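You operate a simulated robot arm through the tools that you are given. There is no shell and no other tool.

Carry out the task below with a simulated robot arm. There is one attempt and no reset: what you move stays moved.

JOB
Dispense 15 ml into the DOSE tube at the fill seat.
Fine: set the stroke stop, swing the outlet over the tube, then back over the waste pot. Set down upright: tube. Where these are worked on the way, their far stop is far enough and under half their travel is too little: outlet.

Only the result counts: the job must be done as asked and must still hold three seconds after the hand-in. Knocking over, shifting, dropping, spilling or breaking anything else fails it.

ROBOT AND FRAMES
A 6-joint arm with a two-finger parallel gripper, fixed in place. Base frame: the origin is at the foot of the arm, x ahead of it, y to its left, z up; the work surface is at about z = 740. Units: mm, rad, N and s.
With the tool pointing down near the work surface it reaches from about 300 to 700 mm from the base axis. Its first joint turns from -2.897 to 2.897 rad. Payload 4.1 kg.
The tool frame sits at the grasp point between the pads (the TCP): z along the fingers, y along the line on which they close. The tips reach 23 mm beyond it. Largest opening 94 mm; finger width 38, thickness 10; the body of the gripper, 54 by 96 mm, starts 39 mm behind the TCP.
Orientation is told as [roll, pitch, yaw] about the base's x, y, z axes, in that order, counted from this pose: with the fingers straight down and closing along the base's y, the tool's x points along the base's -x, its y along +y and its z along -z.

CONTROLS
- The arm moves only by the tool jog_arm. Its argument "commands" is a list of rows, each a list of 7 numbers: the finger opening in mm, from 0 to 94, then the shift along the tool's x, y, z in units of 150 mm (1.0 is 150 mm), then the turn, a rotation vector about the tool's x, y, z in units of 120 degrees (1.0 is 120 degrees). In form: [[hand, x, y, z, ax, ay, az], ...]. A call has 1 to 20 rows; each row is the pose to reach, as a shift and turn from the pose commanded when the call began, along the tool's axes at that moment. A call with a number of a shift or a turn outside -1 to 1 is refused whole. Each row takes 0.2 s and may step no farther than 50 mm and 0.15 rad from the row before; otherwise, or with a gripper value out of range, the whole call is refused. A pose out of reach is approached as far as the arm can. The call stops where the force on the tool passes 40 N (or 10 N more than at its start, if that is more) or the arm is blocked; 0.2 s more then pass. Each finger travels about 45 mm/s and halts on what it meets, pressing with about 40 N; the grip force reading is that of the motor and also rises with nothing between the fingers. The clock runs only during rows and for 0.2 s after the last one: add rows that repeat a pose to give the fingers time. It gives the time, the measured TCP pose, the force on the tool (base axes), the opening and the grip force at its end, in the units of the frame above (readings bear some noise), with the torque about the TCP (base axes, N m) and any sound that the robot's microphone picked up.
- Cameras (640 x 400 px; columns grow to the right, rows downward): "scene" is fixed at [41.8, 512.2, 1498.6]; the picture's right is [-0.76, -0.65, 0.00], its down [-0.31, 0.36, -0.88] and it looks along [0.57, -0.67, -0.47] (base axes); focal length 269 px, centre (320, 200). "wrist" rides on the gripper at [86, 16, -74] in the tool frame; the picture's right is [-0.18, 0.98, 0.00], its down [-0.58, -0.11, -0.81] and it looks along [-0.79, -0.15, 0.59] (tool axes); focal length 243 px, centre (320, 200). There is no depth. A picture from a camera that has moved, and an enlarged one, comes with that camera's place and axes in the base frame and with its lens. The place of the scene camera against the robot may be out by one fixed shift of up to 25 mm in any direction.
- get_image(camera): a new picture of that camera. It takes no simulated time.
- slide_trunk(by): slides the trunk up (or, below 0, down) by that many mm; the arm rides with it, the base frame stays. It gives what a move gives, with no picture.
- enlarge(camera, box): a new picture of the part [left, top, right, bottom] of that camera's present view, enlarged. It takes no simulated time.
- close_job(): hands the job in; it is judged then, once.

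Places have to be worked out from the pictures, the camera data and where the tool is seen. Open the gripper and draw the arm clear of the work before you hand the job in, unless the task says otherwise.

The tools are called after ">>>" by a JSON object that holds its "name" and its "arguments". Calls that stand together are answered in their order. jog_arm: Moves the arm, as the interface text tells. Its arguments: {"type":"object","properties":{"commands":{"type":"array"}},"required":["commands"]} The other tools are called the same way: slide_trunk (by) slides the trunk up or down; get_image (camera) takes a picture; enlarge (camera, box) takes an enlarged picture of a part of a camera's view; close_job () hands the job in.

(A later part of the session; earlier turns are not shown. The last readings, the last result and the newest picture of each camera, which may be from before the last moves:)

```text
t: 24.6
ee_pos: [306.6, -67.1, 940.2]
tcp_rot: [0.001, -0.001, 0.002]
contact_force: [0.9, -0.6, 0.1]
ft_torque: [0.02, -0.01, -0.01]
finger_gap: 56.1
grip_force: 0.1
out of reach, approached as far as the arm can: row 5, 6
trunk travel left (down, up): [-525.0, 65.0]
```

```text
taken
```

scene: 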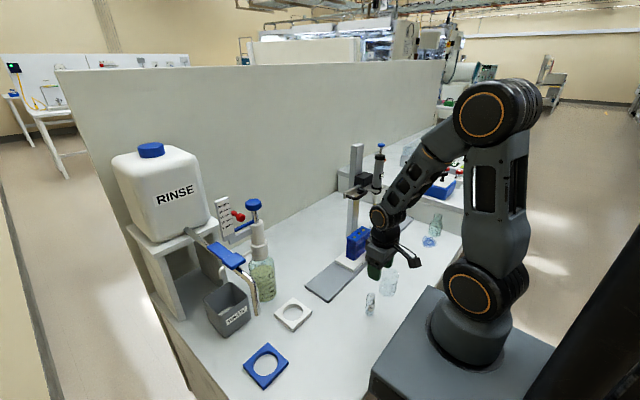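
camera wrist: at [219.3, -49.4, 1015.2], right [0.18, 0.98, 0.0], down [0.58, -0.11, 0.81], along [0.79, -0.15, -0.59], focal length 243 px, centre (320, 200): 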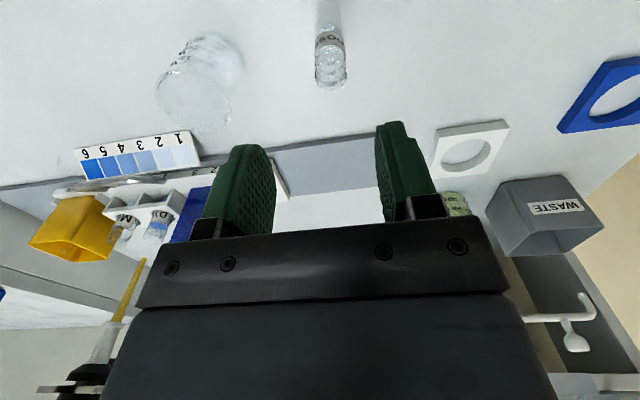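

The tube is visible near the top of the wrist view. I'll enlarge it.

>>> {"name": "enlarge", "arguments": {"camera": "wrist", "box": [280, 0, 380, 100]}}

>>> {"name": "enlarge", "arguments": {"camera": "scene", "box": [350, 270, 410, 325]}}

>>> {"name": "enlarge", "arguments": {"camera": "wrist", "box": [20, 120, 220, 270]}}

```text
4.00 times, centred on (330, 50) of wrist
camera zoom: at [219.3, -49.4, 1015.2], right [0.18, 0.98, 0.0], down [0.58, -0.11, 0.81], along [0.79, -0.15, -0.59], focal length 970 px, centre (280, 800)
```

zoom: 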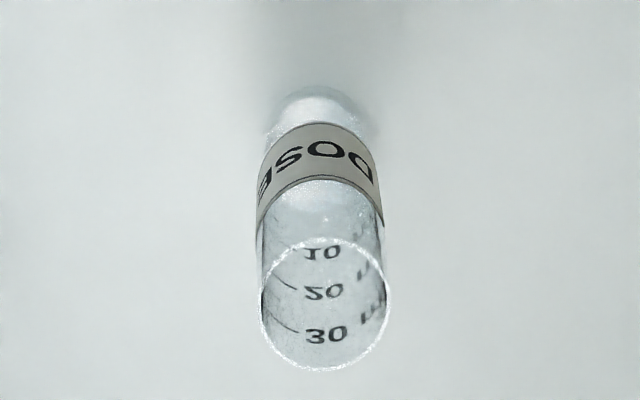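

```text
7.27 times, centred on (380, 298) of scene
camera zoom: at [41.8, 512.2, 1498.6], right [-0.76, -0.65, 0.0], down [-0.31, 0.36, -0.88], along [0.57, -0.67, -0.47], focal length 1958 px, centre (-116, -509)
```

zoom: 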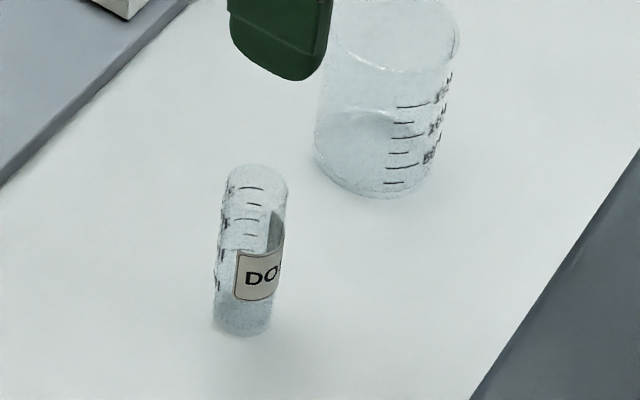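

```text
2.67 times, centred on (120, 195) of wrist
camera zoom: at [219.3, -49.4, 1015.2], right [0.18, 0.98, 0.0], down [0.58, -0.11, 0.81], along [0.79, -0.15, -0.59], focal length 647 px, centre (853, 213)
```

zoom: 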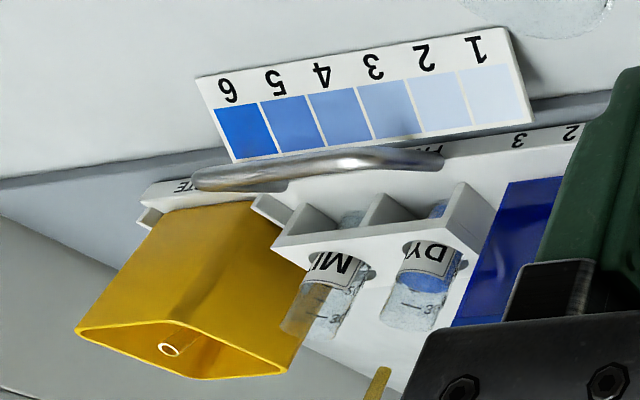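

The DOSE tube stands upright at about (311, -57), 24–25 mm in diameter, with its rim at z≈834. The last move was clipped at the inner reach limit, so I'll make a small outward move to see what the commanded reference is.

>>> {"name": "jog_arm", "arguments": {"commands": [[56, -0.1, 0, 0, 0, 0, 0], [56, -0.2, 0, 0, 0, 0, 0], [56, -0.2, 0, 0, 0, 0, 0]]}}

>>> {"name": "enlarge", "arguments": {"camera": "wrist", "box": [280, 0, 380, 100]}}

```text
t: 25.4
ee_pos: [337.8, -65.3, 940.5]
tcp_rot: [0.002, -0.001, 0.0]
contact_force: [0.9, -1.1, -0.1]
ft_torque: [0.03, 0.01, 0.0]
finger_gap: 56.2
grip_force: 0.1
trunk travel left (down, up): [-525.0, 65.0]
```

```text
4.00 times, centred on (330, 50) of wrist
camera zoom: at [250.3, -47.6, 1015.8], right [0.18, 0.98, 0.0], down [0.58, -0.11, 0.81], along [0.79, -0.15, -0.59], focal length 970 px, centre (280, 800)
```

zoom: 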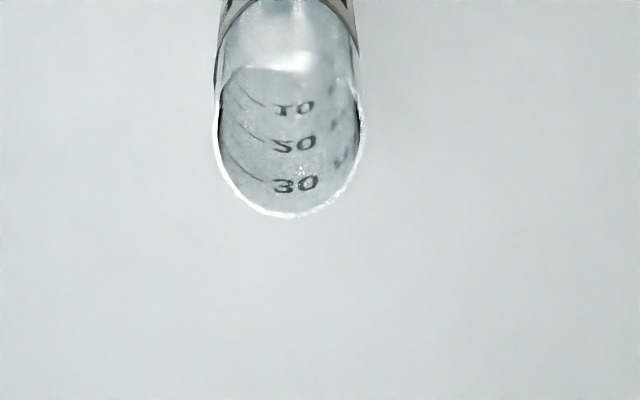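

The reference is now about (337, -66, 940). Refining with both views puts the tube at about (316, -58), rim z≈827, diameter about 25. I'll move over it at z=900 to check alignment.

>>> {"name": "jog_arm", "arguments": {"commands": [[60, 0.072, 0.028, 0.133, 0, 0, 0], [60, 0.144, 0.057, 0.267, 0, 0, 0], [60, 0.144, 0.057, 0.267, 0, 0, 0]]}}

>>> {"name": "get_image", "arguments": {"camera": "wrist"}}

>>> {"name": "enlarge", "arguments": {"camera": "wrist", "box": [260, 20, 400, 180]}}

>>> {"name": "enlarge", "arguments": {"camera": "scene", "box": [330, 230, 430, 330]}}

```text
t: 26.2
ee_pos: [317.1, -56.8, 898.6]
tcp_rot: [0.0, 0.001, 0.0]
contact_force: [-0.6, 0.4, -0.4]
ft_torque: [-0.02, 0.01, 0.0]
finger_gap: 60.3
grip_force: 0.1
trunk travel left (down, up): [-525.0, 65.0]
```

```text
taken
camera wrist: at [229.1, -39.3, 974.0], right [0.18, 0.98, 0.0], down [0.58, -0.11, 0.81], along [0.79, -0.15, -0.59], focal length 243 px, centre (320, 200)
```

wrist: 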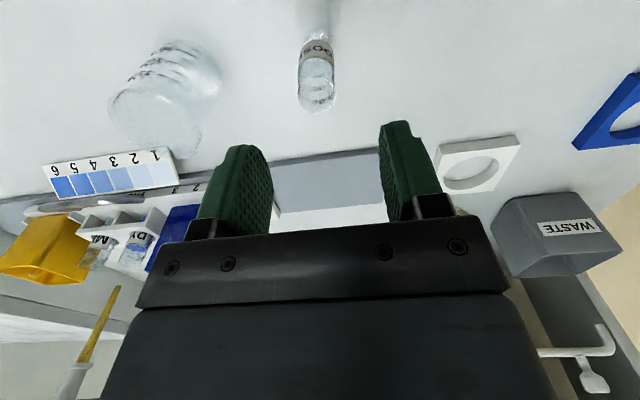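

```text
2.50 times, centred on (330, 100) of wrist
camera zoom: at [229.1, -39.3, 974.0], right [0.18, 0.98, 0.0], down [0.58, -0.11, 0.81], along [0.79, -0.15, -0.59], focal length 606 px, centre (295, 450)
```

zoom: 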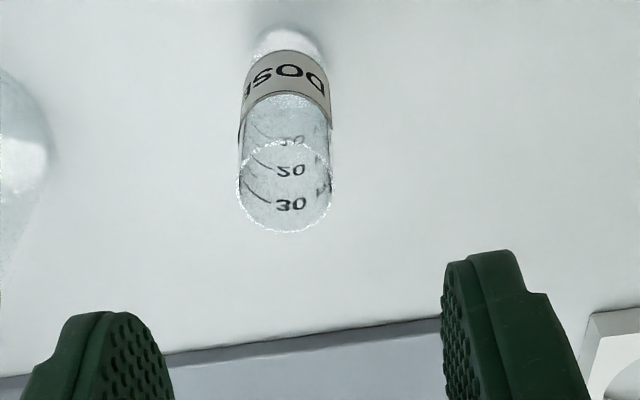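

```text
4.00 times, centred on (380, 280) of scene
camera zoom: at [41.8, 512.2, 1498.6], right [-0.76, -0.65, 0.0], down [-0.31, 0.36, -0.88], along [0.57, -0.67, -0.47], focal length 1077 px, centre (80, -120)
```

zoom: 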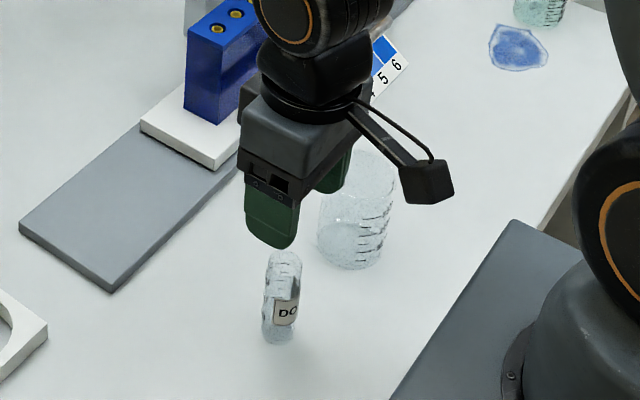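

The tube is centred under the TCP (316, -58, rim about 826). I'll lower to TCP z≈800 with the fingers open either side.

>>> {"name": "jog_arm", "arguments": {"commands": [[60, 0, -0.007, 0.2, 0, 0, 0], [60, 0, -0.007, 0.4, 0, 0, 0], [60, 0, -0.007, 0.55, 0, 0, 0], [60, 0, -0.007, 0.66, 0, 0, 0], [60, 0, -0.007, 0.66, 0, 0, 0]]}}

>>> {"name": "get_image", "arguments": {"camera": "wrist"}}

>>> {"name": "enlarge", "arguments": {"camera": "scene", "box": [330, 230, 430, 330]}}

```text
t: 27.4
ee_pos: [318.1, -58.9, 801.2]
tcp_rot: [0.001, 0.0, 0.0]
contact_force: [0.6, -0.4, 0.5]
ft_torque: [-0.03, 0.0, 0.02]
finger_gap: 60.1
grip_force: 0.1
trunk travel left (down, up): [-525.0, 65.0]
```

```text
taken
camera wrist: at [230.4, -41.4, 875.1], right [0.18, 0.98, 0.0], down [0.58, -0.11, 0.81], along [0.79, -0.15, -0.59], focal length 243 px, centre (320, 200)
```

wrist: 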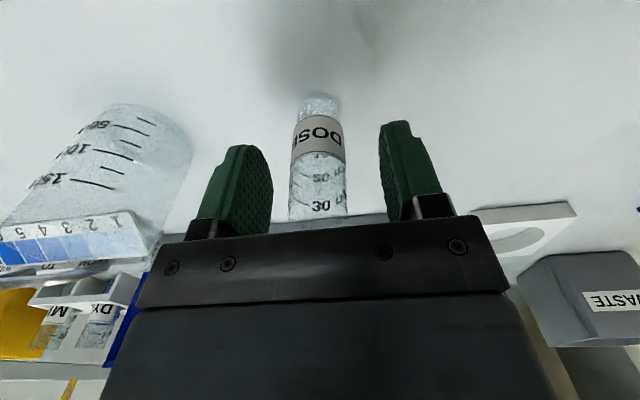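

```text
4.00 times, centred on (380, 280) of scene
camera zoom: at [41.8, 512.2, 1498.6], right [-0.76, -0.65, 0.0], down [-0.31, 0.36, -0.88], along [0.57, -0.67, -0.47], focal length 1077 px, centre (80, -120)
```

zoom: 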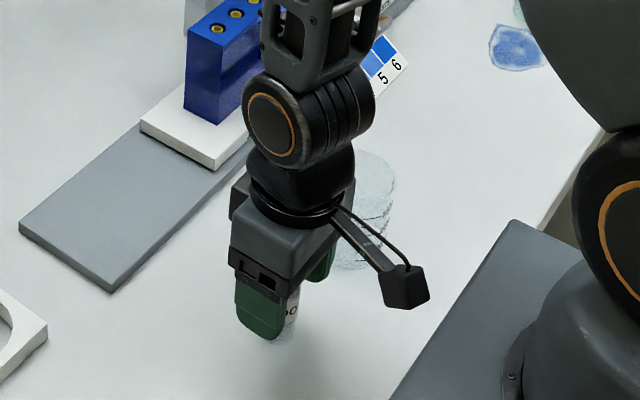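

The tube is between the fingers with no contact. I'll close gently on it.

>>> {"name": "jog_arm", "arguments": {"commands": [[48, 0, 0, 0, 0, 0, 0], [38, 0, 0, 0, 0, 0, 0], [30, 0, 0, 0, 0, 0, 0], [24, 0, 0, 0, 0, 0, 0], [21, 0, 0, 0, 0, 0, 0], [19, 0, 0, 0, 0, 0, 0], [19, 0, 0, 0, 0, 0, 0]]}}

>>> {"name": "get_image", "arguments": {"camera": "wrist"}}

```text
t: 29.0
ee_pos: [317.1, -57.9, 800.7]
tcp_rot: [0.0, -0.001, 0.0]
contact_force: [1.0, -0.5, -0.8]
ft_torque: [0.01, 0.0, -0.01]
finger_gap: 26.4
grip_force: 40.0
trunk travel left (down, up): [-525.0, 65.0]
```

```text
taken
camera wrist: at [230.3, -41.3, 875.3], right [0.18, 0.98, 0.0], down [0.58, -0.11, 0.81], along [0.79, -0.15, -0.59], focal length 243 px, centre (320, 200)
```

wrist: 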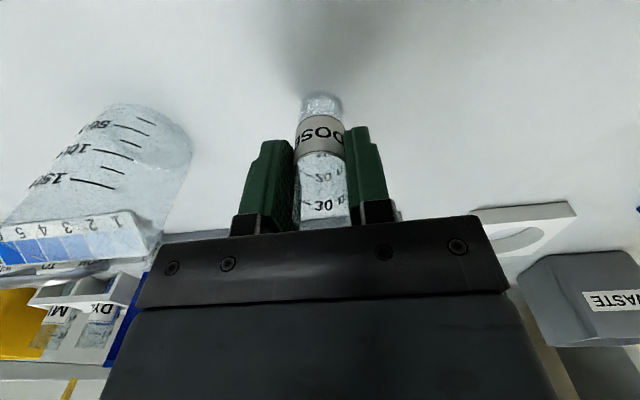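

The tube is gripped with a 26.4 mm gap, which is its diameter. I'll zoom to measure its x offset from the TCP before lifting.

>>> {"name": "enlarge", "arguments": {"camera": "wrist", "box": [270, 80, 370, 180]}}

>>> {"name": "enlarge", "arguments": {"camera": "scene", "box": [360, 280, 400, 320]}}

```text
4.00 times, centred on (320, 130) of wrist
camera zoom: at [230.3, -41.3, 875.3], right [0.18, 0.98, 0.0], down [0.58, -0.11, 0.81], along [0.79, -0.15, -0.59], focal length 970 px, centre (320, 480)
```

zoom: 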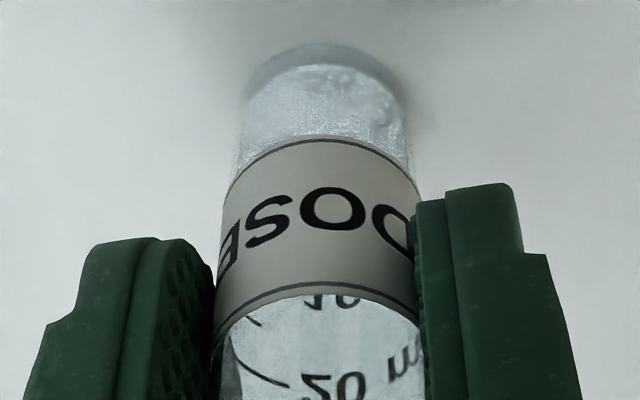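

```text
10.00 times, centred on (380, 300) of scene
camera zoom: at [41.8, 512.2, 1498.6], right [-0.76, -0.65, 0.0], down [-0.31, 0.36, -0.88], along [0.57, -0.67, -0.47], focal length 2693 px, centre (-280, -800)
```

zoom: 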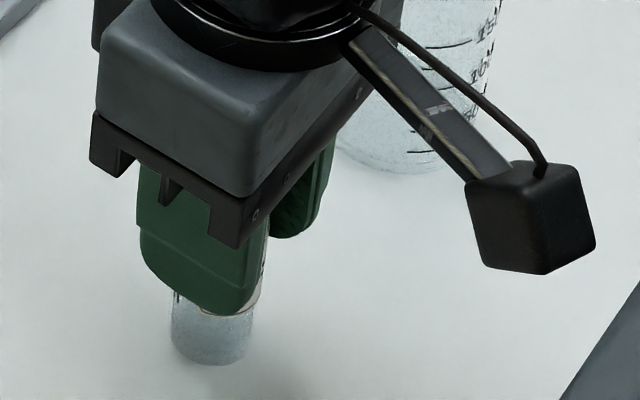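

The tube axis is about 2 mm farther out in x than the TCP. I'll lift it straight up, then carry it toward the white seat.

>>> {"name": "jog_arm", "arguments": {"commands": [[19, 0, 0, -0.05, 0, 0, 0], [19, 0, 0, -0.2, 0, 0, 0], [19, 0, 0, -0.4, 0, 0, 0], [19, 0, 0, -0.6, 0, 0, 0], [19, 0, 0, -0.8, 0, 0, 0], [19, -0.15, 0.15, -0.8, 0, 0, 0], [19, -0.32, 0.32, -0.8, 0, 0, 0], [19, -0.49, 0.49, -0.8, 0, 0, 0], [19, -0.66, 0.66, -0.8, 0, 0, 0], [19, -0.83, 0.83, -0.8, 0, 0, 0], [19, -0.95, 0.95, -0.8, 0, 0, 0], [19, -0.95, 0.95, -0.8, 0, 0, 0]]}}

>>> {"name": "get_image", "arguments": {"camera": "wrist"}}

>>> {"name": "get_image", "arguments": {"camera": "scene"}}

```text
t: 31.6
ee_pos: [457.2, 84.4, 921.8]
tcp_rot: [0.0, -0.001, 0.001]
contact_force: [-0.9, -0.8, 0.5]
ft_torque: [0.02, 0.05, 0.0]
finger_gap: 26.3
grip_force: 40.0
trunk travel left (down, up): [-525.0, 65.0]
```

```text
taken
camera wrist: at [370.9, 102.2, 996.2], right [0.18, 0.98, 0.0], down [0.58, -0.11, 0.81], along [0.79, -0.15, -0.59], focal length 243 px, centre (320, 200)
```

wrist: 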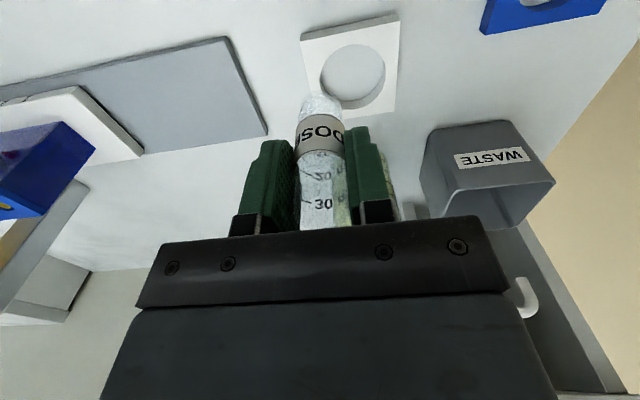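

```text
taken
```

scene: 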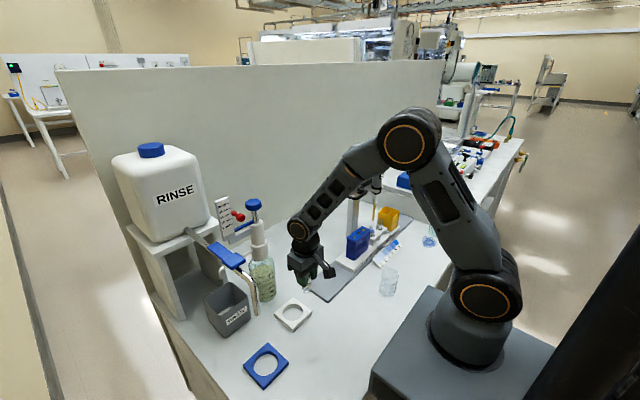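

I'll measure the seat's hole precisely from here.

>>> {"name": "enlarge", "arguments": {"camera": "wrist", "box": [290, 0, 410, 130]}}

```text
3.08 times, centred on (350, 65) of wrist
camera zoom: at [370.9, 102.2, 996.2], right [0.18, 0.98, 0.0], down [0.58, -0.11, 0.81], along [0.79, -0.15, -0.59], focal length 746 px, centre (228, 615)
```

zoom: 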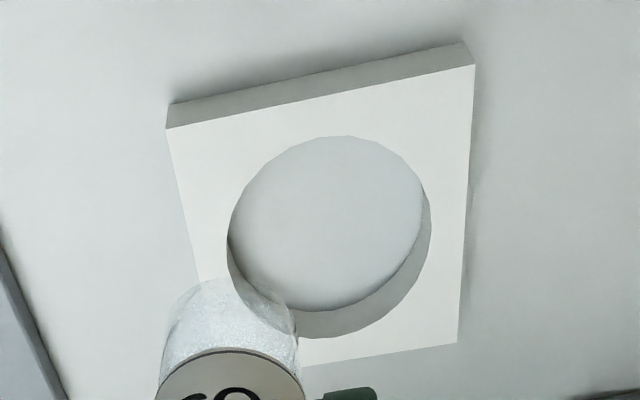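

The seat's hole centre is about (43, 26) mm from the TCP, at roughly (500.5, 111.5), and the hole is about 67 mm across. I'll move over it and lower most of the way, then check the alignment.

>>> {"name": "jog_arm", "arguments": {"commands": [[19, -0.135, 0.087, 0, 0, 0, 0], [19, -0.27, 0.174, 0, 0, 0, 0], [19, -0.27, 0.174, 0.2, 0, 0, 0], [19, -0.27, 0.174, 0.4, 0, 0, 0], [19, -0.27, 0.174, 0.54, 0, 0, 0], [19, -0.27, 0.174, 0.54, 0, 0, 0]]}}

>>> {"name": "enlarge", "arguments": {"camera": "wrist", "box": [250, 30, 400, 180]}}

>>> {"name": "enlarge", "arguments": {"camera": "scene", "box": [255, 260, 335, 340]}}

```text
t: 33.0
ee_pos: [500.2, 108.4, 840.7]
tcp_rot: [0.0, -0.001, 0.0]
contact_force: [0.8, 0.4, -0.5]
ft_torque: [-0.02, 0.05, 0.0]
finger_gap: 26.5
grip_force: 39.9
trunk travel left (down, up): [-525.0, 65.0]
```

```text
2.67 times, centred on (325, 105) of wrist
camera zoom: at [412.9, 127.3, 914.1], right [0.18, 0.98, 0.0], down [0.58, -0.11, 0.81], along [0.79, -0.15, -0.59], focal length 647 px, centre (307, 453)
```

zoom: 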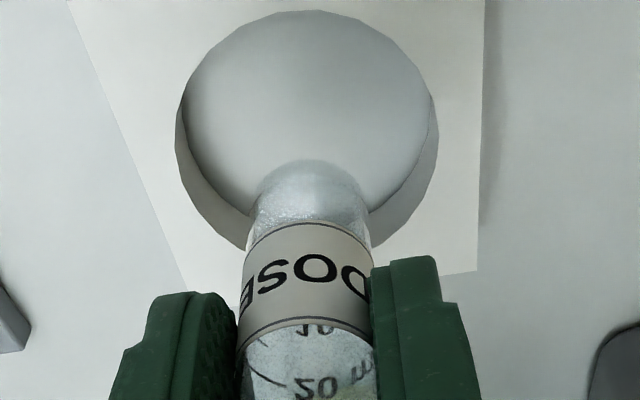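

```text
5.00 times, centred on (295, 300) of scene
camera zoom: at [41.8, 512.2, 1498.6], right [-0.76, -0.65, 0.0], down [-0.31, 0.36, -0.88], along [0.57, -0.67, -0.47], focal length 1346 px, centre (445, -300)
```

zoom: 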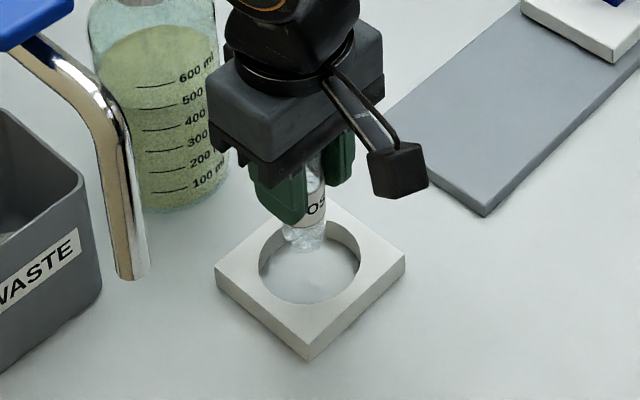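

The tube is within about 2 mm of the seat's hole centre. I'll lower it the last 38.7 mm to the table.

>>> {"name": "jog_arm", "arguments": {"commands": [[19, 0, 0, 0.1, 0, 0, 0], [19, 0, 0, 0.18, 0, 0, 0], [19, 0, 0, 0.23, 0, 0, 0], [19, 0, 0, 0.25, 0, 0, 0], [19, 0, 0, 0.258, 0, 0, 0], [19, 0, 0, 0.258, 0, 0, 0]]}}

>>> {"name": "get_image", "arguments": {"camera": "wrist"}}

>>> {"name": "enlarge", "arguments": {"camera": "scene", "box": [255, 260, 335, 340]}}

```text
t: 34.4
ee_pos: [501.4, 111.6, 802.5]
tcp_rot: [0.001, -0.003, -0.001]
contact_force: [1.4, -1.3, 7.5]
ft_torque: [-0.11, -0.06, 0.03]
finger_gap: 26.3
grip_force: 39.8
trunk travel left (down, up): [-525.0, 65.0]
```

```text
taken
camera wrist: at [412.9, 128.2, 876.7], right [0.18, 0.98, 0.0], down [0.58, -0.11, 0.81], along [0.79, -0.15, -0.59], focal length 243 px, centre (320, 200)
```

wrist: 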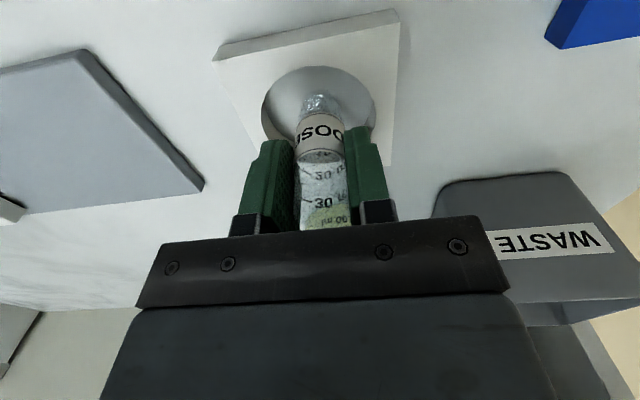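

```text
5.00 times, centred on (295, 300) of scene
camera zoom: at [41.8, 512.2, 1498.6], right [-0.76, -0.65, 0.0], down [-0.31, 0.36, -0.88], along [0.57, -0.67, -0.47], focal length 1346 px, centre (445, -300)
```

zoom: 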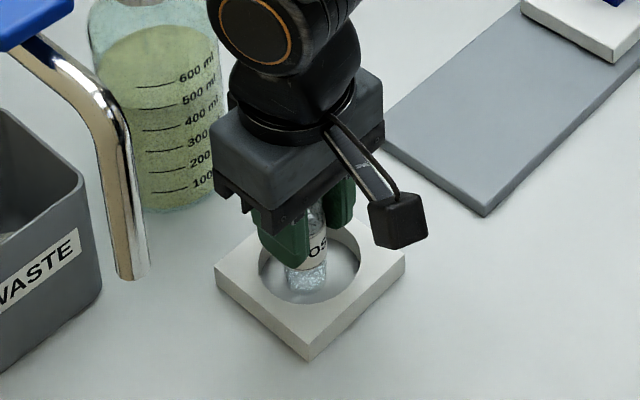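

A force of 7.5 N shows the tube has touched down. I'll open the gripper and rise straight up.

>>> {"name": "jog_arm", "arguments": {"commands": [[28, 0, 0, 0, 0, 0, 0], [36, 0, 0, 0, 0, 0, 0], [50, 0, 0, 0, 0, 0, 0], [60, 0, 0, 0, 0, 0, 0], [60, 0, 0, 0, 0, 0, 0], [60, 0, 0, -0.15, 0, 0, 0], [60, 0, 0, -0.4, 0, 0, 0], [60, 0, 0, -0.7, 0, 0, 0], [60, 0, 0, -0.95, 0, 0, 0], [60, 0, 0, -0.95, 0, 0, 0]]}}

>>> {"name": "get_image", "arguments": {"camera": "wrist"}}

>>> {"name": "enlarge", "arguments": {"camera": "wrist", "box": [250, 0, 400, 150]}}

>>> {"name": "enlarge", "arguments": {"camera": "scene", "box": [255, 260, 335, 340]}}

```text
t: 36.6
ee_pos: [497.5, 111.4, 944.0]
tcp_rot: [0.0, -0.001, 0.0]
contact_force: [0.2, 0.3, 0.3]
ft_torque: [0.0, 0.02, 0.0]
finger_gap: 59.8
grip_force: 0.0
trunk travel left (down, up): [-525.0, 65.0]
```

```text
taken
camera wrist: at [411.0, 128.2, 1019.3], right [0.18, 0.98, 0.0], down [0.58, -0.11, 0.81], along [0.79, -0.15, -0.59], focal length 243 px, centre (320, 200)
```

wrist: 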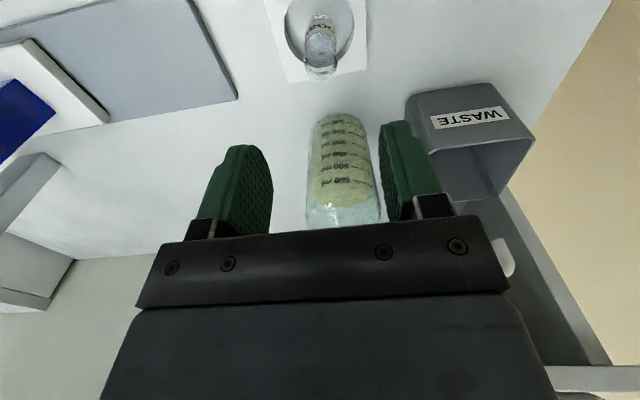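

```text
2.67 times, centred on (325, 75) of wrist
camera zoom: at [411.0, 128.2, 1019.3], right [0.18, 0.98, 0.0], down [0.58, -0.11, 0.81], along [0.79, -0.15, -0.59], focal length 647 px, centre (307, 533)
```

zoom: 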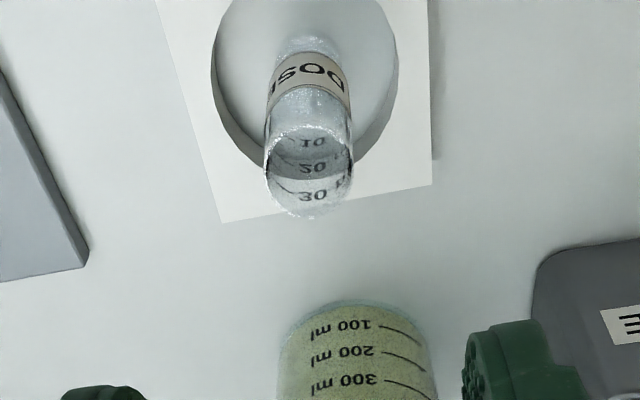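

```text
5.00 times, centred on (295, 300) of scene
camera zoom: at [41.8, 512.2, 1498.6], right [-0.76, -0.65, 0.0], down [-0.31, 0.36, -0.88], along [0.57, -0.67, -0.47], focal length 1346 px, centre (445, -300)
```

zoom: 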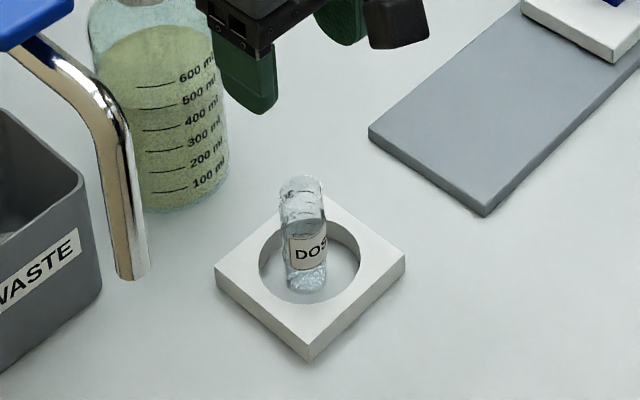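

The tube stands upright in the middle of the seat. Next is the outlet handle, a knob at about (638, 212, 978) under the scale bracket, so I need a horizontal tool. I'll rise, shift to a clear spot, and pitch the tool to point forward.

>>> {"name": "jog_arm", "arguments": {"commands": [[60, -0.045, 0.088, -0.125, 0, -0.03, 0], [60, -0.09, 0.175, -0.25, 0, -0.09, 0], [60, -0.137, 0.263, -0.375, 0, -0.15, 0], [60, -0.137, 0.263, -0.375, 0, -0.21, 0], [60, -0.137, 0.263, -0.375, 0, -0.27, 0], [60, -0.137, 0.263, -0.375, 0, -0.33, 0], [60, -0.137, 0.263, -0.375, 0, -0.39, 0], [60, -0.137, 0.263, -0.375, 0, -0.45, 0], [60, -0.137, 0.263, -0.375, 0, -0.45, 0]]}}

>>> {"name": "get_image", "arguments": {"camera": "scene"}}

>>> {"name": "get_image", "arguments": {"camera": "wrist"}}

```text
t: 38.6
ee_pos: [520.0, 151.8, 1001.5]
tcp_rot: [0.001, -0.944, 0.0]
contact_force: [0.3, 0.2, 0.2]
ft_torque: [-0.02, 0.03, 0.01]
finger_gap: 60.0
grip_force: 0.0
trunk travel left (down, up): [-525.0, 65.0]
```

```text
taken
```

scene: 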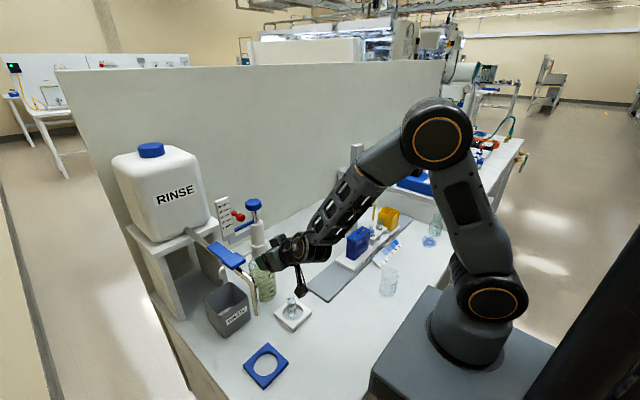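

```text
taken
camera wrist: at [408.1, 167.9, 974.3], right [0.11, 0.98, 0.15], down [-0.31, -0.11, 0.94], along [0.94, -0.15, 0.29], focal length 243 px, centre (320, 200)
```

wrist: 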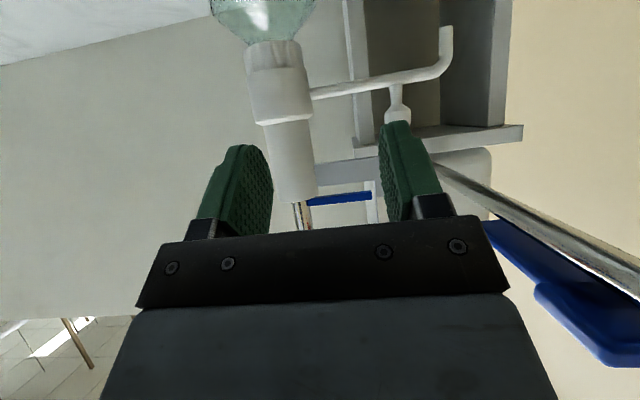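

The pitch is about 54° and all is clear. I'll enlarge the spout and handle region before finishing the rotation.

>>> {"name": "enlarge", "arguments": {"camera": "wrist", "box": [290, 20, 470, 200]}}

>>> {"name": "enlarge", "arguments": {"camera": "scene", "box": [195, 195, 325, 295]}}

```text
2.22 times, centred on (380, 110) of wrist
camera zoom: at [408.1, 167.9, 974.3], right [0.11, 0.98, 0.15], down [-0.31, -0.11, 0.94], along [0.94, -0.15, 0.29], focal length 539 px, centre (187, 400)
```

zoom: 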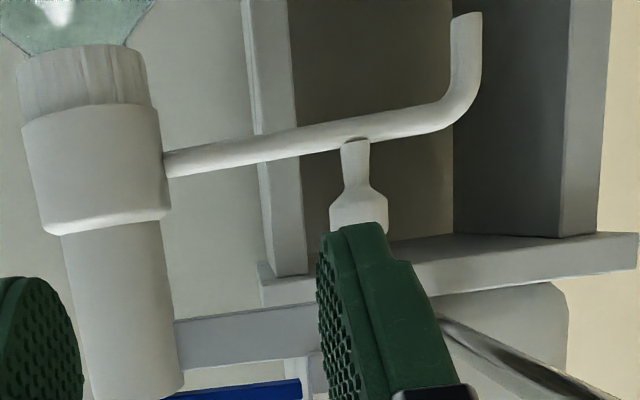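

```text
4.00 times, centred on (260, 245) of scene
camera zoom: at [41.8, 512.2, 1498.6], right [-0.76, -0.65, 0.0], down [-0.31, 0.36, -0.88], along [0.57, -0.67, -0.47], focal length 1077 px, centre (560, 20)
```

zoom: 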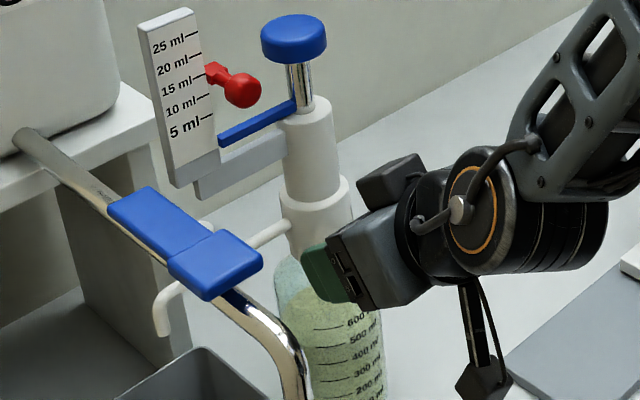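

Refined values: handle knob at about (638, 211, 981) and 25 mm wide, spout arm at z≈948, bracket underside at about 1012, and spout tip at (638, 251, 918). I'll finish pitching to about 86°.

>>> {"name": "jog_arm", "arguments": {"commands": [[60, 0, 0, 0, 0, -0.066, 0], [60, 0, 0, 0, 0, -0.132, 0], [60, 0, 0, 0, 0, -0.198, 0], [60, 0, 0, 0, 0, -0.2655, 0], [60, 0, 0, 0, 0, -0.2655, 0]]}}

>>> {"name": "get_image", "arguments": {"camera": "scene"}}

>>> {"name": "get_image", "arguments": {"camera": "wrist"}}

```text
t: 39.8
ee_pos: [520.5, 153.4, 1002.6]
tcp_rot: [-0.114, -1.497, 0.112]
contact_force: [-0.2, 0.2, 0.8]
ft_torque: [-0.02, 0.0, 0.02]
finger_gap: 60.0
grip_force: 0.0
out of reach, approached as far as the arm can: row 4, 5
trunk travel left (down, up): [-525.0, 65.0]
```

```text
taken
```

scene: 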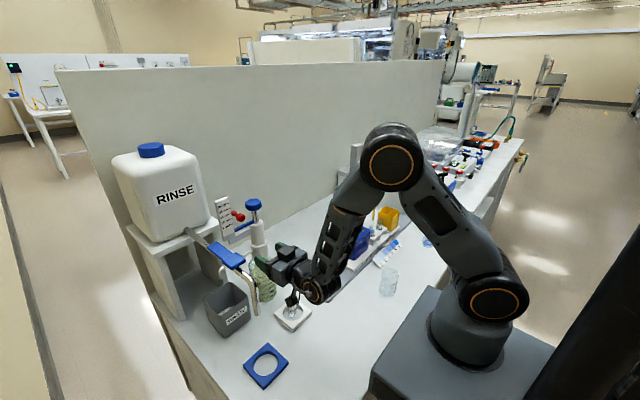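

```text
taken
camera wrist: at [439.8, 169.5, 921.3], right [0.02, 0.98, 0.18], down [-0.76, -0.1, 0.64], along [0.65, -0.14, 0.75], focal length 243 px, centre (320, 200)
```

wrist: 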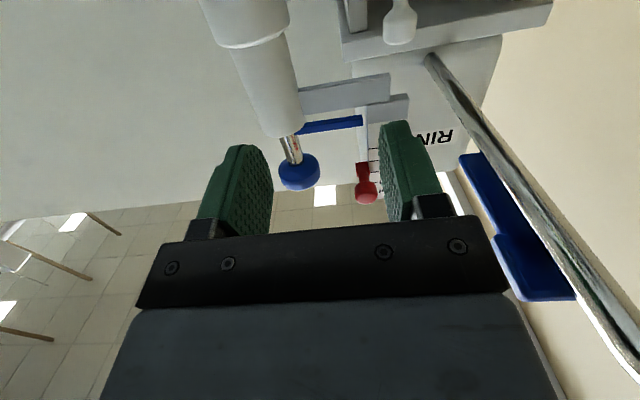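

The tool is now essentially horizontal. I'll yaw 12° and move to the pre-grasp position about 75 mm in front of the handle.

>>> {"name": "jog_arm", "arguments": {"commands": [[56, 0.056, 0.14, 0.148, -0.05, 0, -0.0037], [56, 0.112, 0.28, 0.296, -0.0997, 0, -0.0074], [56, 0.112, 0.28, 0.296, -0.0997, 0, -0.0074]]}}

>>> {"name": "get_image", "arguments": {"camera": "wrist"}}

>>> {"name": "enlarge", "arguments": {"camera": "scene", "box": [195, 195, 345, 315]}}

```text
t: 40.6
ee_pos: [569.5, 203.4, 993.4]
tcp_rot: [-0.44, -1.485, 0.645]
contact_force: [-0.1, 0.0, 0.1]
ft_torque: [0.0, -0.03, -0.02]
finger_gap: 56.3
grip_force: 0.0
out of reach, approached as far as the arm can: row 1, 2, 3
trunk travel left (down, up): [-525.0, 65.0]
```

```text
taken
camera wrist: at [488.6, 201.5, 913.0], right [-0.19, 0.97, 0.15], down [-0.73, -0.24, 0.64], along [0.66, 0.01, 0.75], focal length 243 px, centre (320, 200)
```

wrist: 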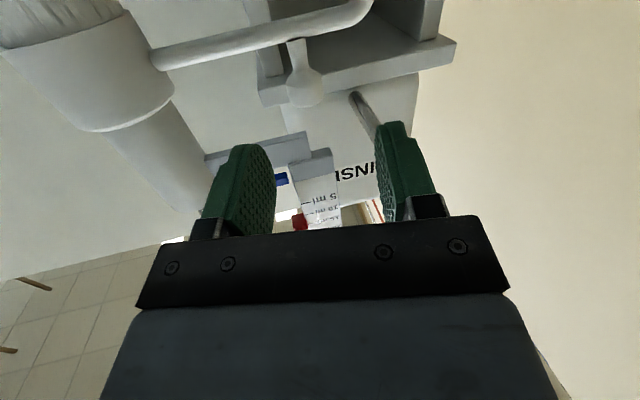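

```text
3.33 times, centred on (270, 255) of scene
camera zoom: at [41.8, 512.2, 1498.6], right [-0.76, -0.65, 0.0], down [-0.31, 0.36, -0.88], along [0.57, -0.67, -0.47], focal length 898 px, centre (487, 17)
```

zoom: 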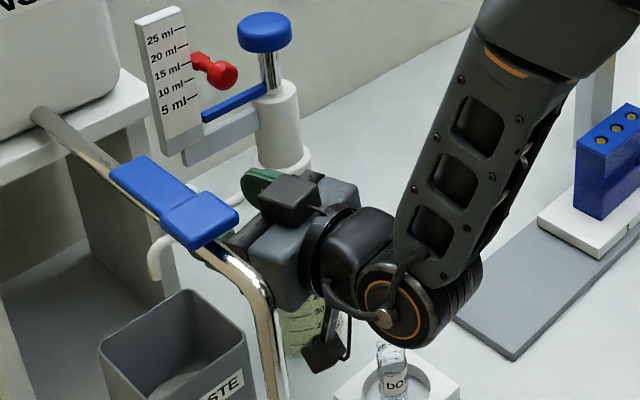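

The arm hit a wrist limit near fully horizontal (now 4° below horizontal, azimuth about 12°, z=993). A 15° downward tilt is reachable and still clears both the bracket and the spout arm. I'll adjust to that pre-grasp pose.

>>> {"name": "jog_arm", "arguments": {"commands": [[56, -0.02, -0.024, 0.014, 0, 0.044, 0.009], [56, -0.041, -0.047, 0.028, 0, 0.0883, 0.0175], [56, -0.041, -0.047, 0.028, 0, 0.0883, 0.0175]]}}

>>> {"name": "get_image", "arguments": {"camera": "wrist"}}

>>> {"name": "enlarge", "arguments": {"camera": "wrist", "box": [230, 0, 430, 160]}}

```text
t: 41.4
ee_pos: [585.5, 196.3, 1007.5]
tcp_rot: [0.016, -1.308, 0.192]
contact_force: [-0.6, 1.0, -0.2]
ft_torque: [-0.02, 0.01, 0.03]
finger_gap: 55.9
grip_force: 0.1
out of reach, approached as far as the arm can: row 1, 2, 3
trunk travel left (down, up): [-525.0, 65.0]
```

```text
taken
camera wrist: at [490.4, 195.2, 943.5], right [-0.16, 0.97, 0.18], down [-0.59, -0.24, 0.77], along [0.79, 0.01, 0.61], focal length 243 px, centre (320, 200)
```

wrist: 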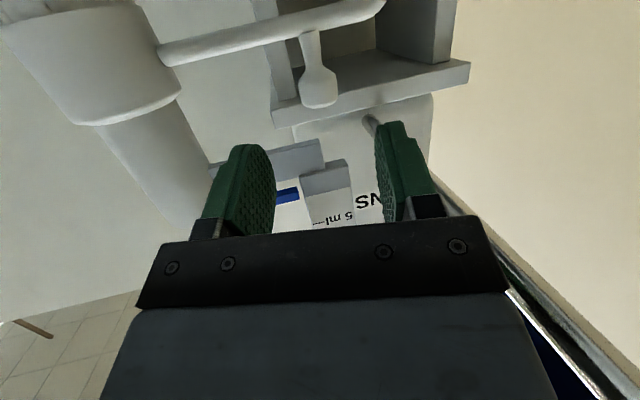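

```text
2.50 times, centred on (330, 80) of wrist
camera zoom: at [490.4, 195.2, 943.5], right [-0.16, 0.97, 0.18], down [-0.59, -0.24, 0.77], along [0.79, 0.01, 0.61], focal length 606 px, centre (295, 500)
```

zoom: 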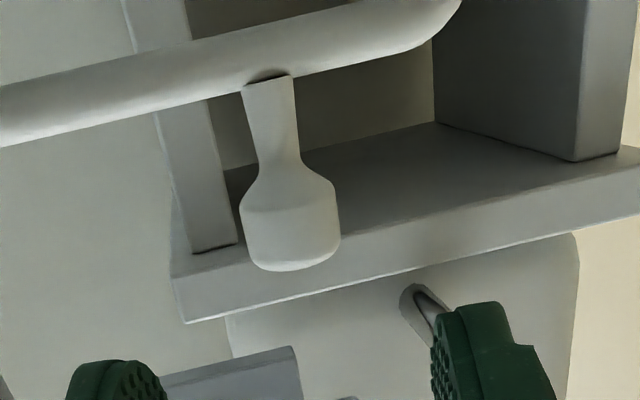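

The arm is still at a limit because the trunk is high and the forearm comes down steeply. I'll retreat to a clear spot, raise the TCP, then lower the trunk so the forearm is flatter for the horizontal grasp.

>>> {"name": "jog_arm", "arguments": {"commands": [[56, 0, 0, -0.2, 0, 0, 0], [56, 0, 0, -0.4, 0, 0, 0], [56, -0.2, -0.05, -0.48, 0, 0.0435, 0], [56, -0.4, -0.1, -0.56, 0, 0.087, 0], [56, -0.6, -0.16, -0.64, 0, 0.13, 0], [56, -0.793, -0.214, -0.719, 0, 0.174, 0], [56, -0.793, -0.214, -0.719, 0, 0.174, 0]]}}

>>> {"name": "get_image", "arguments": {"camera": "scene"}}

```text
t: 43.0
ee_pos: [524.3, 146.5, 1140.8]
tcp_rot: [0.048, -0.964, 0.152]
contact_force: [-0.4, 0.3, -0.7]
ft_torque: [-0.03, 0.0, -0.02]
finger_gap: 56.0
grip_force: 0.0
out of reach, approached as far as the arm can: row 1, 2, 6, 7
trunk travel left (down, up): [-525.0, 65.0]
```

```text
taken
```

scene: 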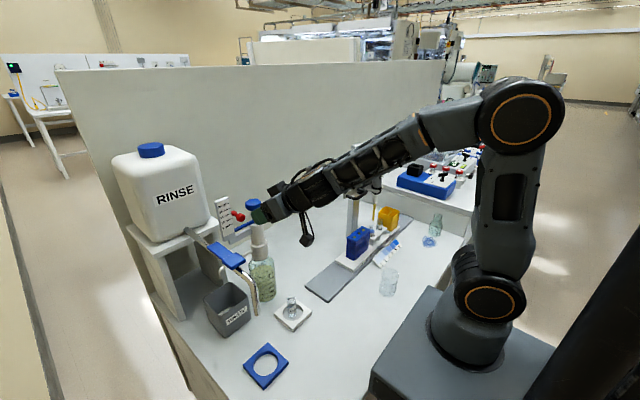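

The tool is in line with the forearm here, in open space. I'll lower the trunk 150 mm, which brings the TCP to about z=990 at this spot, clear of the tube and dispenser.

>>> {"name": "slide_trunk", "arguments": {"by": -150}}

>>> {"name": "get_image", "arguments": {"camera": "scene"}}

```text
t: 44.8
ee_pos: [522.1, 144.9, 990.4]
tcp_rot: [0.046, -0.964, 0.152]
contact_force: [-0.5, 0.1, -0.3]
ft_torque: [0.01, 0.0, 0.01]
finger_gap: 56.0
grip_force: 0.0
trunk travel left (down, up): [-375.0, 215.0]
```

```text
taken
```

scene: 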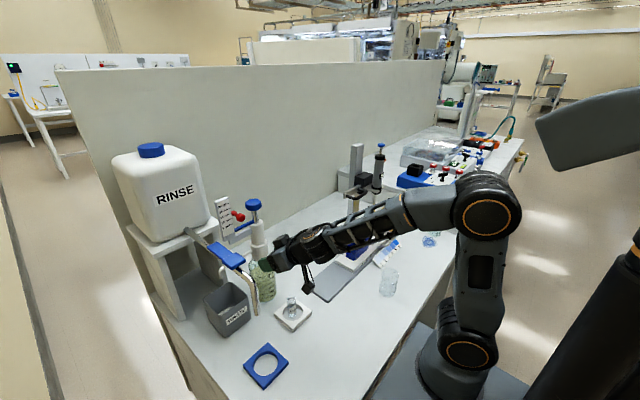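

The forearm is much flatter now. I'll go to the pre-grasp pose: 13° below horizontal, azimuth 12°, at about (575, 198, 997).

>>> {"name": "jog_arm", "arguments": {"commands": [[56, -0.09, 0.093, 0.106, 0, -0.06, -0.005], [56, -0.179, 0.186, 0.211, 0, -0.12, -0.01], [56, -0.268, 0.279, 0.317, 0, -0.181, -0.015], [56, -0.268, 0.279, 0.317, 0, -0.181, -0.015]]}}

>>> {"name": "get_image", "arguments": {"camera": "wrist"}}

>>> {"name": "enlarge", "arguments": {"camera": "wrist", "box": [230, 0, 430, 160]}}

>>> {"name": "enlarge", "arguments": {"camera": "scene", "box": [195, 185, 345, 305]}}

```text
t: 45.8
ee_pos: [575.2, 198.5, 998.1]
tcp_rot: [-0.01, -1.344, 0.212]
contact_force: [0.8, -0.4, 0.3]
ft_torque: [0.02, 0.0, 0.02]
finger_gap: 55.8
grip_force: 0.0
out of reach, approached as far as the arm can: row 1
trunk travel left (down, up): [-375.0, 215.0]
```

```text
taken
camera wrist: at [481.4, 196.9, 929.5], right [-0.16, 0.97, 0.18], down [-0.62, -0.24, 0.75], along [0.77, 0.01, 0.64], focal length 243 px, centre (320, 200)
```

wrist: 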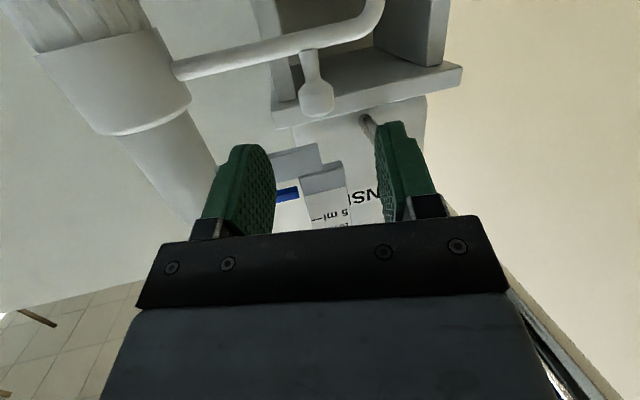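

```text
2.50 times, centred on (330, 80) of wrist
camera zoom: at [481.4, 196.9, 929.5], right [-0.16, 0.97, 0.18], down [-0.62, -0.24, 0.75], along [0.77, 0.01, 0.64], focal length 606 px, centre (295, 500)
```

zoom: 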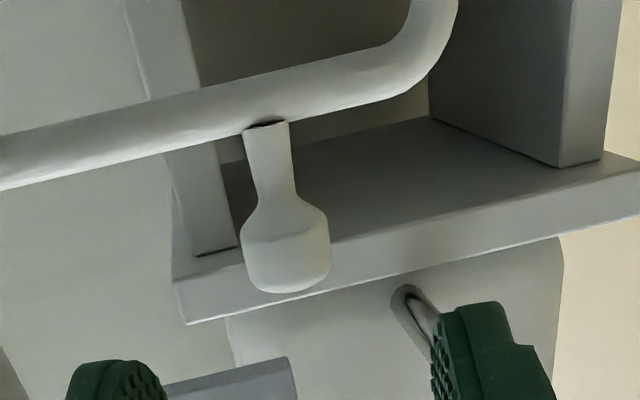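

```text
3.33 times, centred on (270, 245) of scene
camera zoom: at [41.8, 512.2, 1498.6], right [-0.76, -0.65, 0.0], down [-0.31, 0.36, -0.88], along [0.57, -0.67, -0.47], focal length 898 px, centre (487, 50)
```

zoom: 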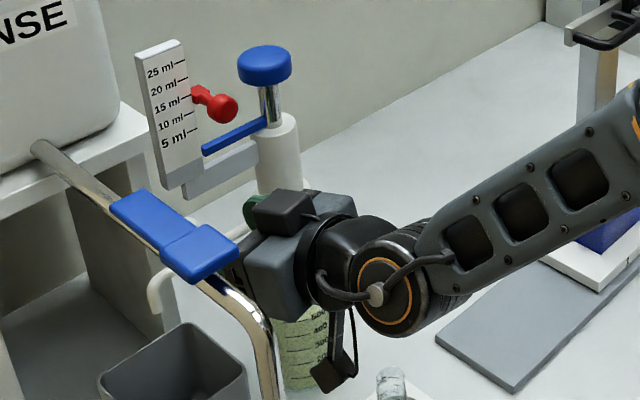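

The pre-grasp is good. The knob spans z≈968–990 at (638, 211), the spout's top is at about 953, and the bracket's underside at about 1004, so I'll advance at TCP z≈980. I'll go partway and check.

>>> {"name": "jog_arm", "arguments": {"commands": [[54, 0.03, 0.002, 0.06, 0, 0, 0], [54, 0.03, 0.002, 0.15, 0, 0, 0], [54, 0.03, 0.002, 0.24, 0, 0, 0], [54, 0.03, 0.002, 0.24, 0, 0, 0]]}}

>>> {"name": "get_image", "arguments": {"camera": "wrist"}}

>>> {"name": "enlarge", "arguments": {"camera": "scene", "box": [205, 205, 305, 285]}}

```text
t: 46.8
ee_pos: [608.8, 204.5, 985.0]
tcp_rot: [-0.011, -1.344, 0.215]
contact_force: [0.7, -1.0, -0.3]
ft_torque: [0.0, 0.0, 0.0]
finger_gap: 54.1
grip_force: 0.0
trunk travel left (down, up): [-375.0, 215.0]
```

```text
taken
camera wrist: at [514.1, 202.8, 917.2], right [-0.16, 0.97, 0.18], down [-0.62, -0.24, 0.75], along [0.77, 0.01, 0.64], focal length 243 px, centre (320, 200)
```

wrist: 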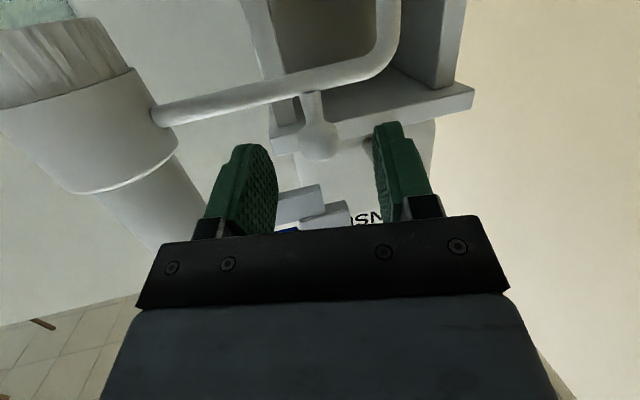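

```text
5.00 times, centred on (255, 245) of scene
camera zoom: at [41.8, 512.2, 1498.6], right [-0.76, -0.65, 0.0], down [-0.31, 0.36, -0.88], along [0.57, -0.67, -0.47], focal length 1346 px, centre (645, -25)
```

zoom: 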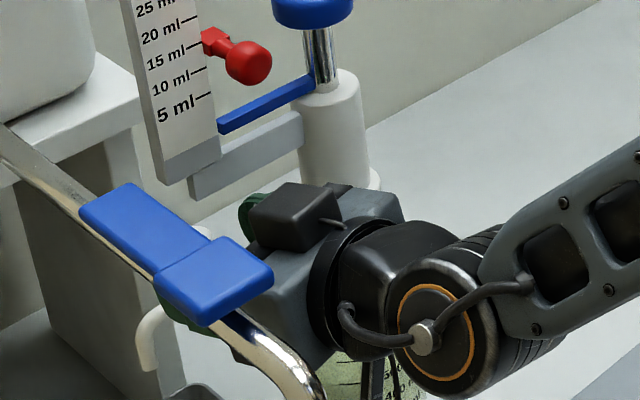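

The knob is between the fingers. A black box on top of the gripper is near the lever and plate, so I'll look closer before going on.

>>> {"name": "enlarge", "arguments": {"camera": "scene", "box": [225, 225, 275, 270]}}

>>> {"name": "enlarge", "arguments": {"camera": "wrist", "box": [220, 70, 440, 240]}}

```text
8.89 times, centred on (250, 248) of scene
camera zoom: at [41.8, 512.2, 1498.6], right [-0.76, -0.65, 0.0], down [-0.31, 0.36, -0.88], along [0.57, -0.67, -0.47], focal length 2394 px, centre (942, -222)
```

zoom: 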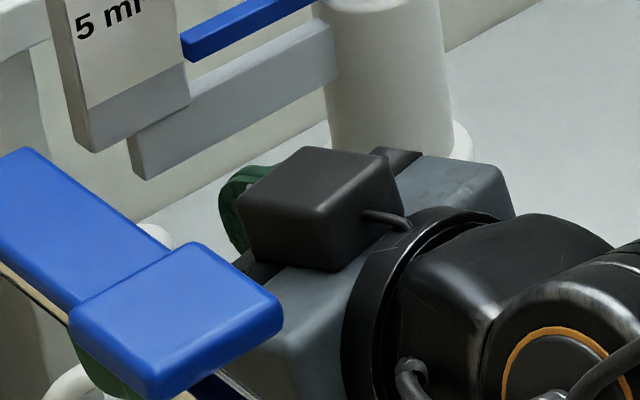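

```text
2.35 times, centred on (330, 155) of wrist
camera zoom: at [514.1, 202.8, 917.2], right [-0.16, 0.97, 0.18], down [-0.62, -0.24, 0.75], along [0.77, 0.01, 0.64], focal length 571 px, centre (296, 306)
```

zoom: 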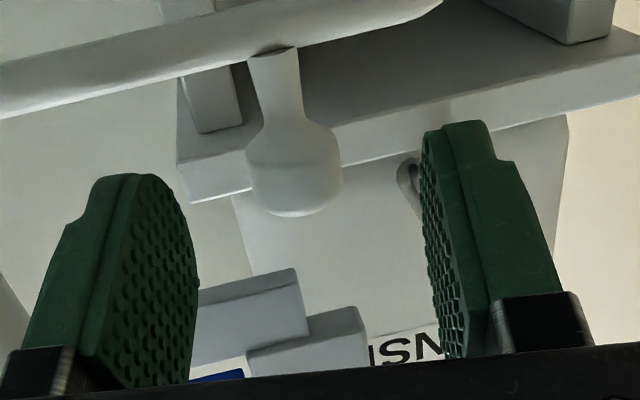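

The box ends at about x=596, z≈1037 in the grasp pose, clear of the plate (x≥627) and the red head (z≥1093). I'll advance the last 21 mm and close on the knob.

>>> {"name": "jog_arm", "arguments": {"commands": [[54, 0, 0, 0.07, 0, 0, 0], [54, 0, 0, 0.141, 0, 0, 0], [54, 0, 0, 0.141, 0, 0, 0]]}}

>>> {"name": "enlarge", "arguments": {"camera": "wrist", "box": [220, 70, 440, 240]}}

```text
t: 47.5
ee_pos: [627.8, 208.4, 980.8]
tcp_rot: [-0.012, -1.342, 0.215]
contact_force: [0.0, 1.0, -0.8]
ft_torque: [0.0, -0.03, -0.03]
finger_gap: 54.0
grip_force: 0.0
trunk travel left (down, up): [-375.0, 215.0]
```

```text
2.35 times, centred on (330, 155) of wrist
camera zoom: at [534.4, 207.4, 912.8], right [-0.16, 0.97, 0.18], down [-0.62, -0.24, 0.75], along [0.77, 0.01, 0.64], focal length 571 px, centre (296, 306)
```

zoom: 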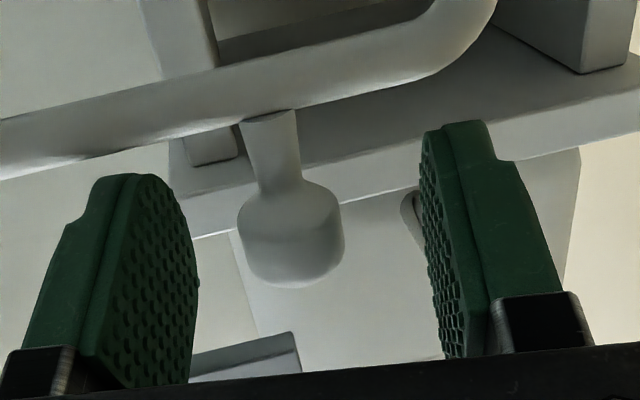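

The knob sits within about 1.5 mm of the grip axis in the tool frame. Closing now.

>>> {"name": "jog_arm", "arguments": {"commands": [[44, 0, -0.008, 0, 0, 0, 0], [34, 0, -0.008, 0, 0, 0, 0], [24, 0, -0.008, 0, 0, 0, 0], [16, 0, -0.008, 0, 0, 0, 0], [12, 0, -0.008, 0, 0, 0, 0], [12, 0, -0.008, 0, 0, 0, 0]]}}

>>> {"name": "enlarge", "arguments": {"camera": "wrist", "box": [220, 70, 440, 240]}}

```text
t: 49.0
ee_pos: [631.0, 208.0, 980.5]
tcp_rot: [-0.01, -1.344, 0.213]
contact_force: [0.5, -0.8, -1.2]
ft_torque: [-0.01, -0.07, -0.03]
finger_gap: 20.6
grip_force: 45.0
trunk travel left (down, up): [-375.0, 215.0]
```

```text
2.35 times, centred on (330, 155) of wrist
camera zoom: at [535.1, 206.3, 912.8], right [-0.16, 0.97, 0.18], down [-0.62, -0.24, 0.75], along [0.77, 0.01, 0.64], focal length 571 px, centre (296, 306)
```

zoom: 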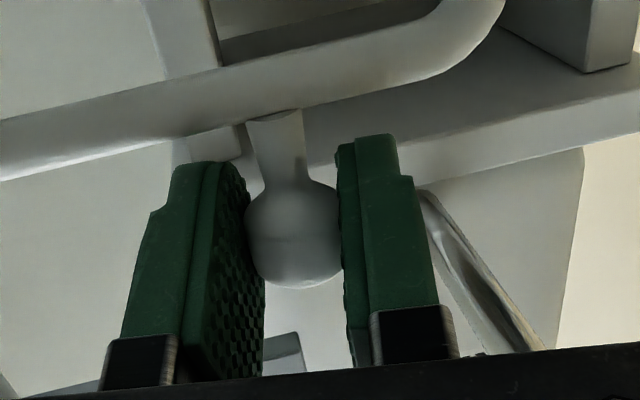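

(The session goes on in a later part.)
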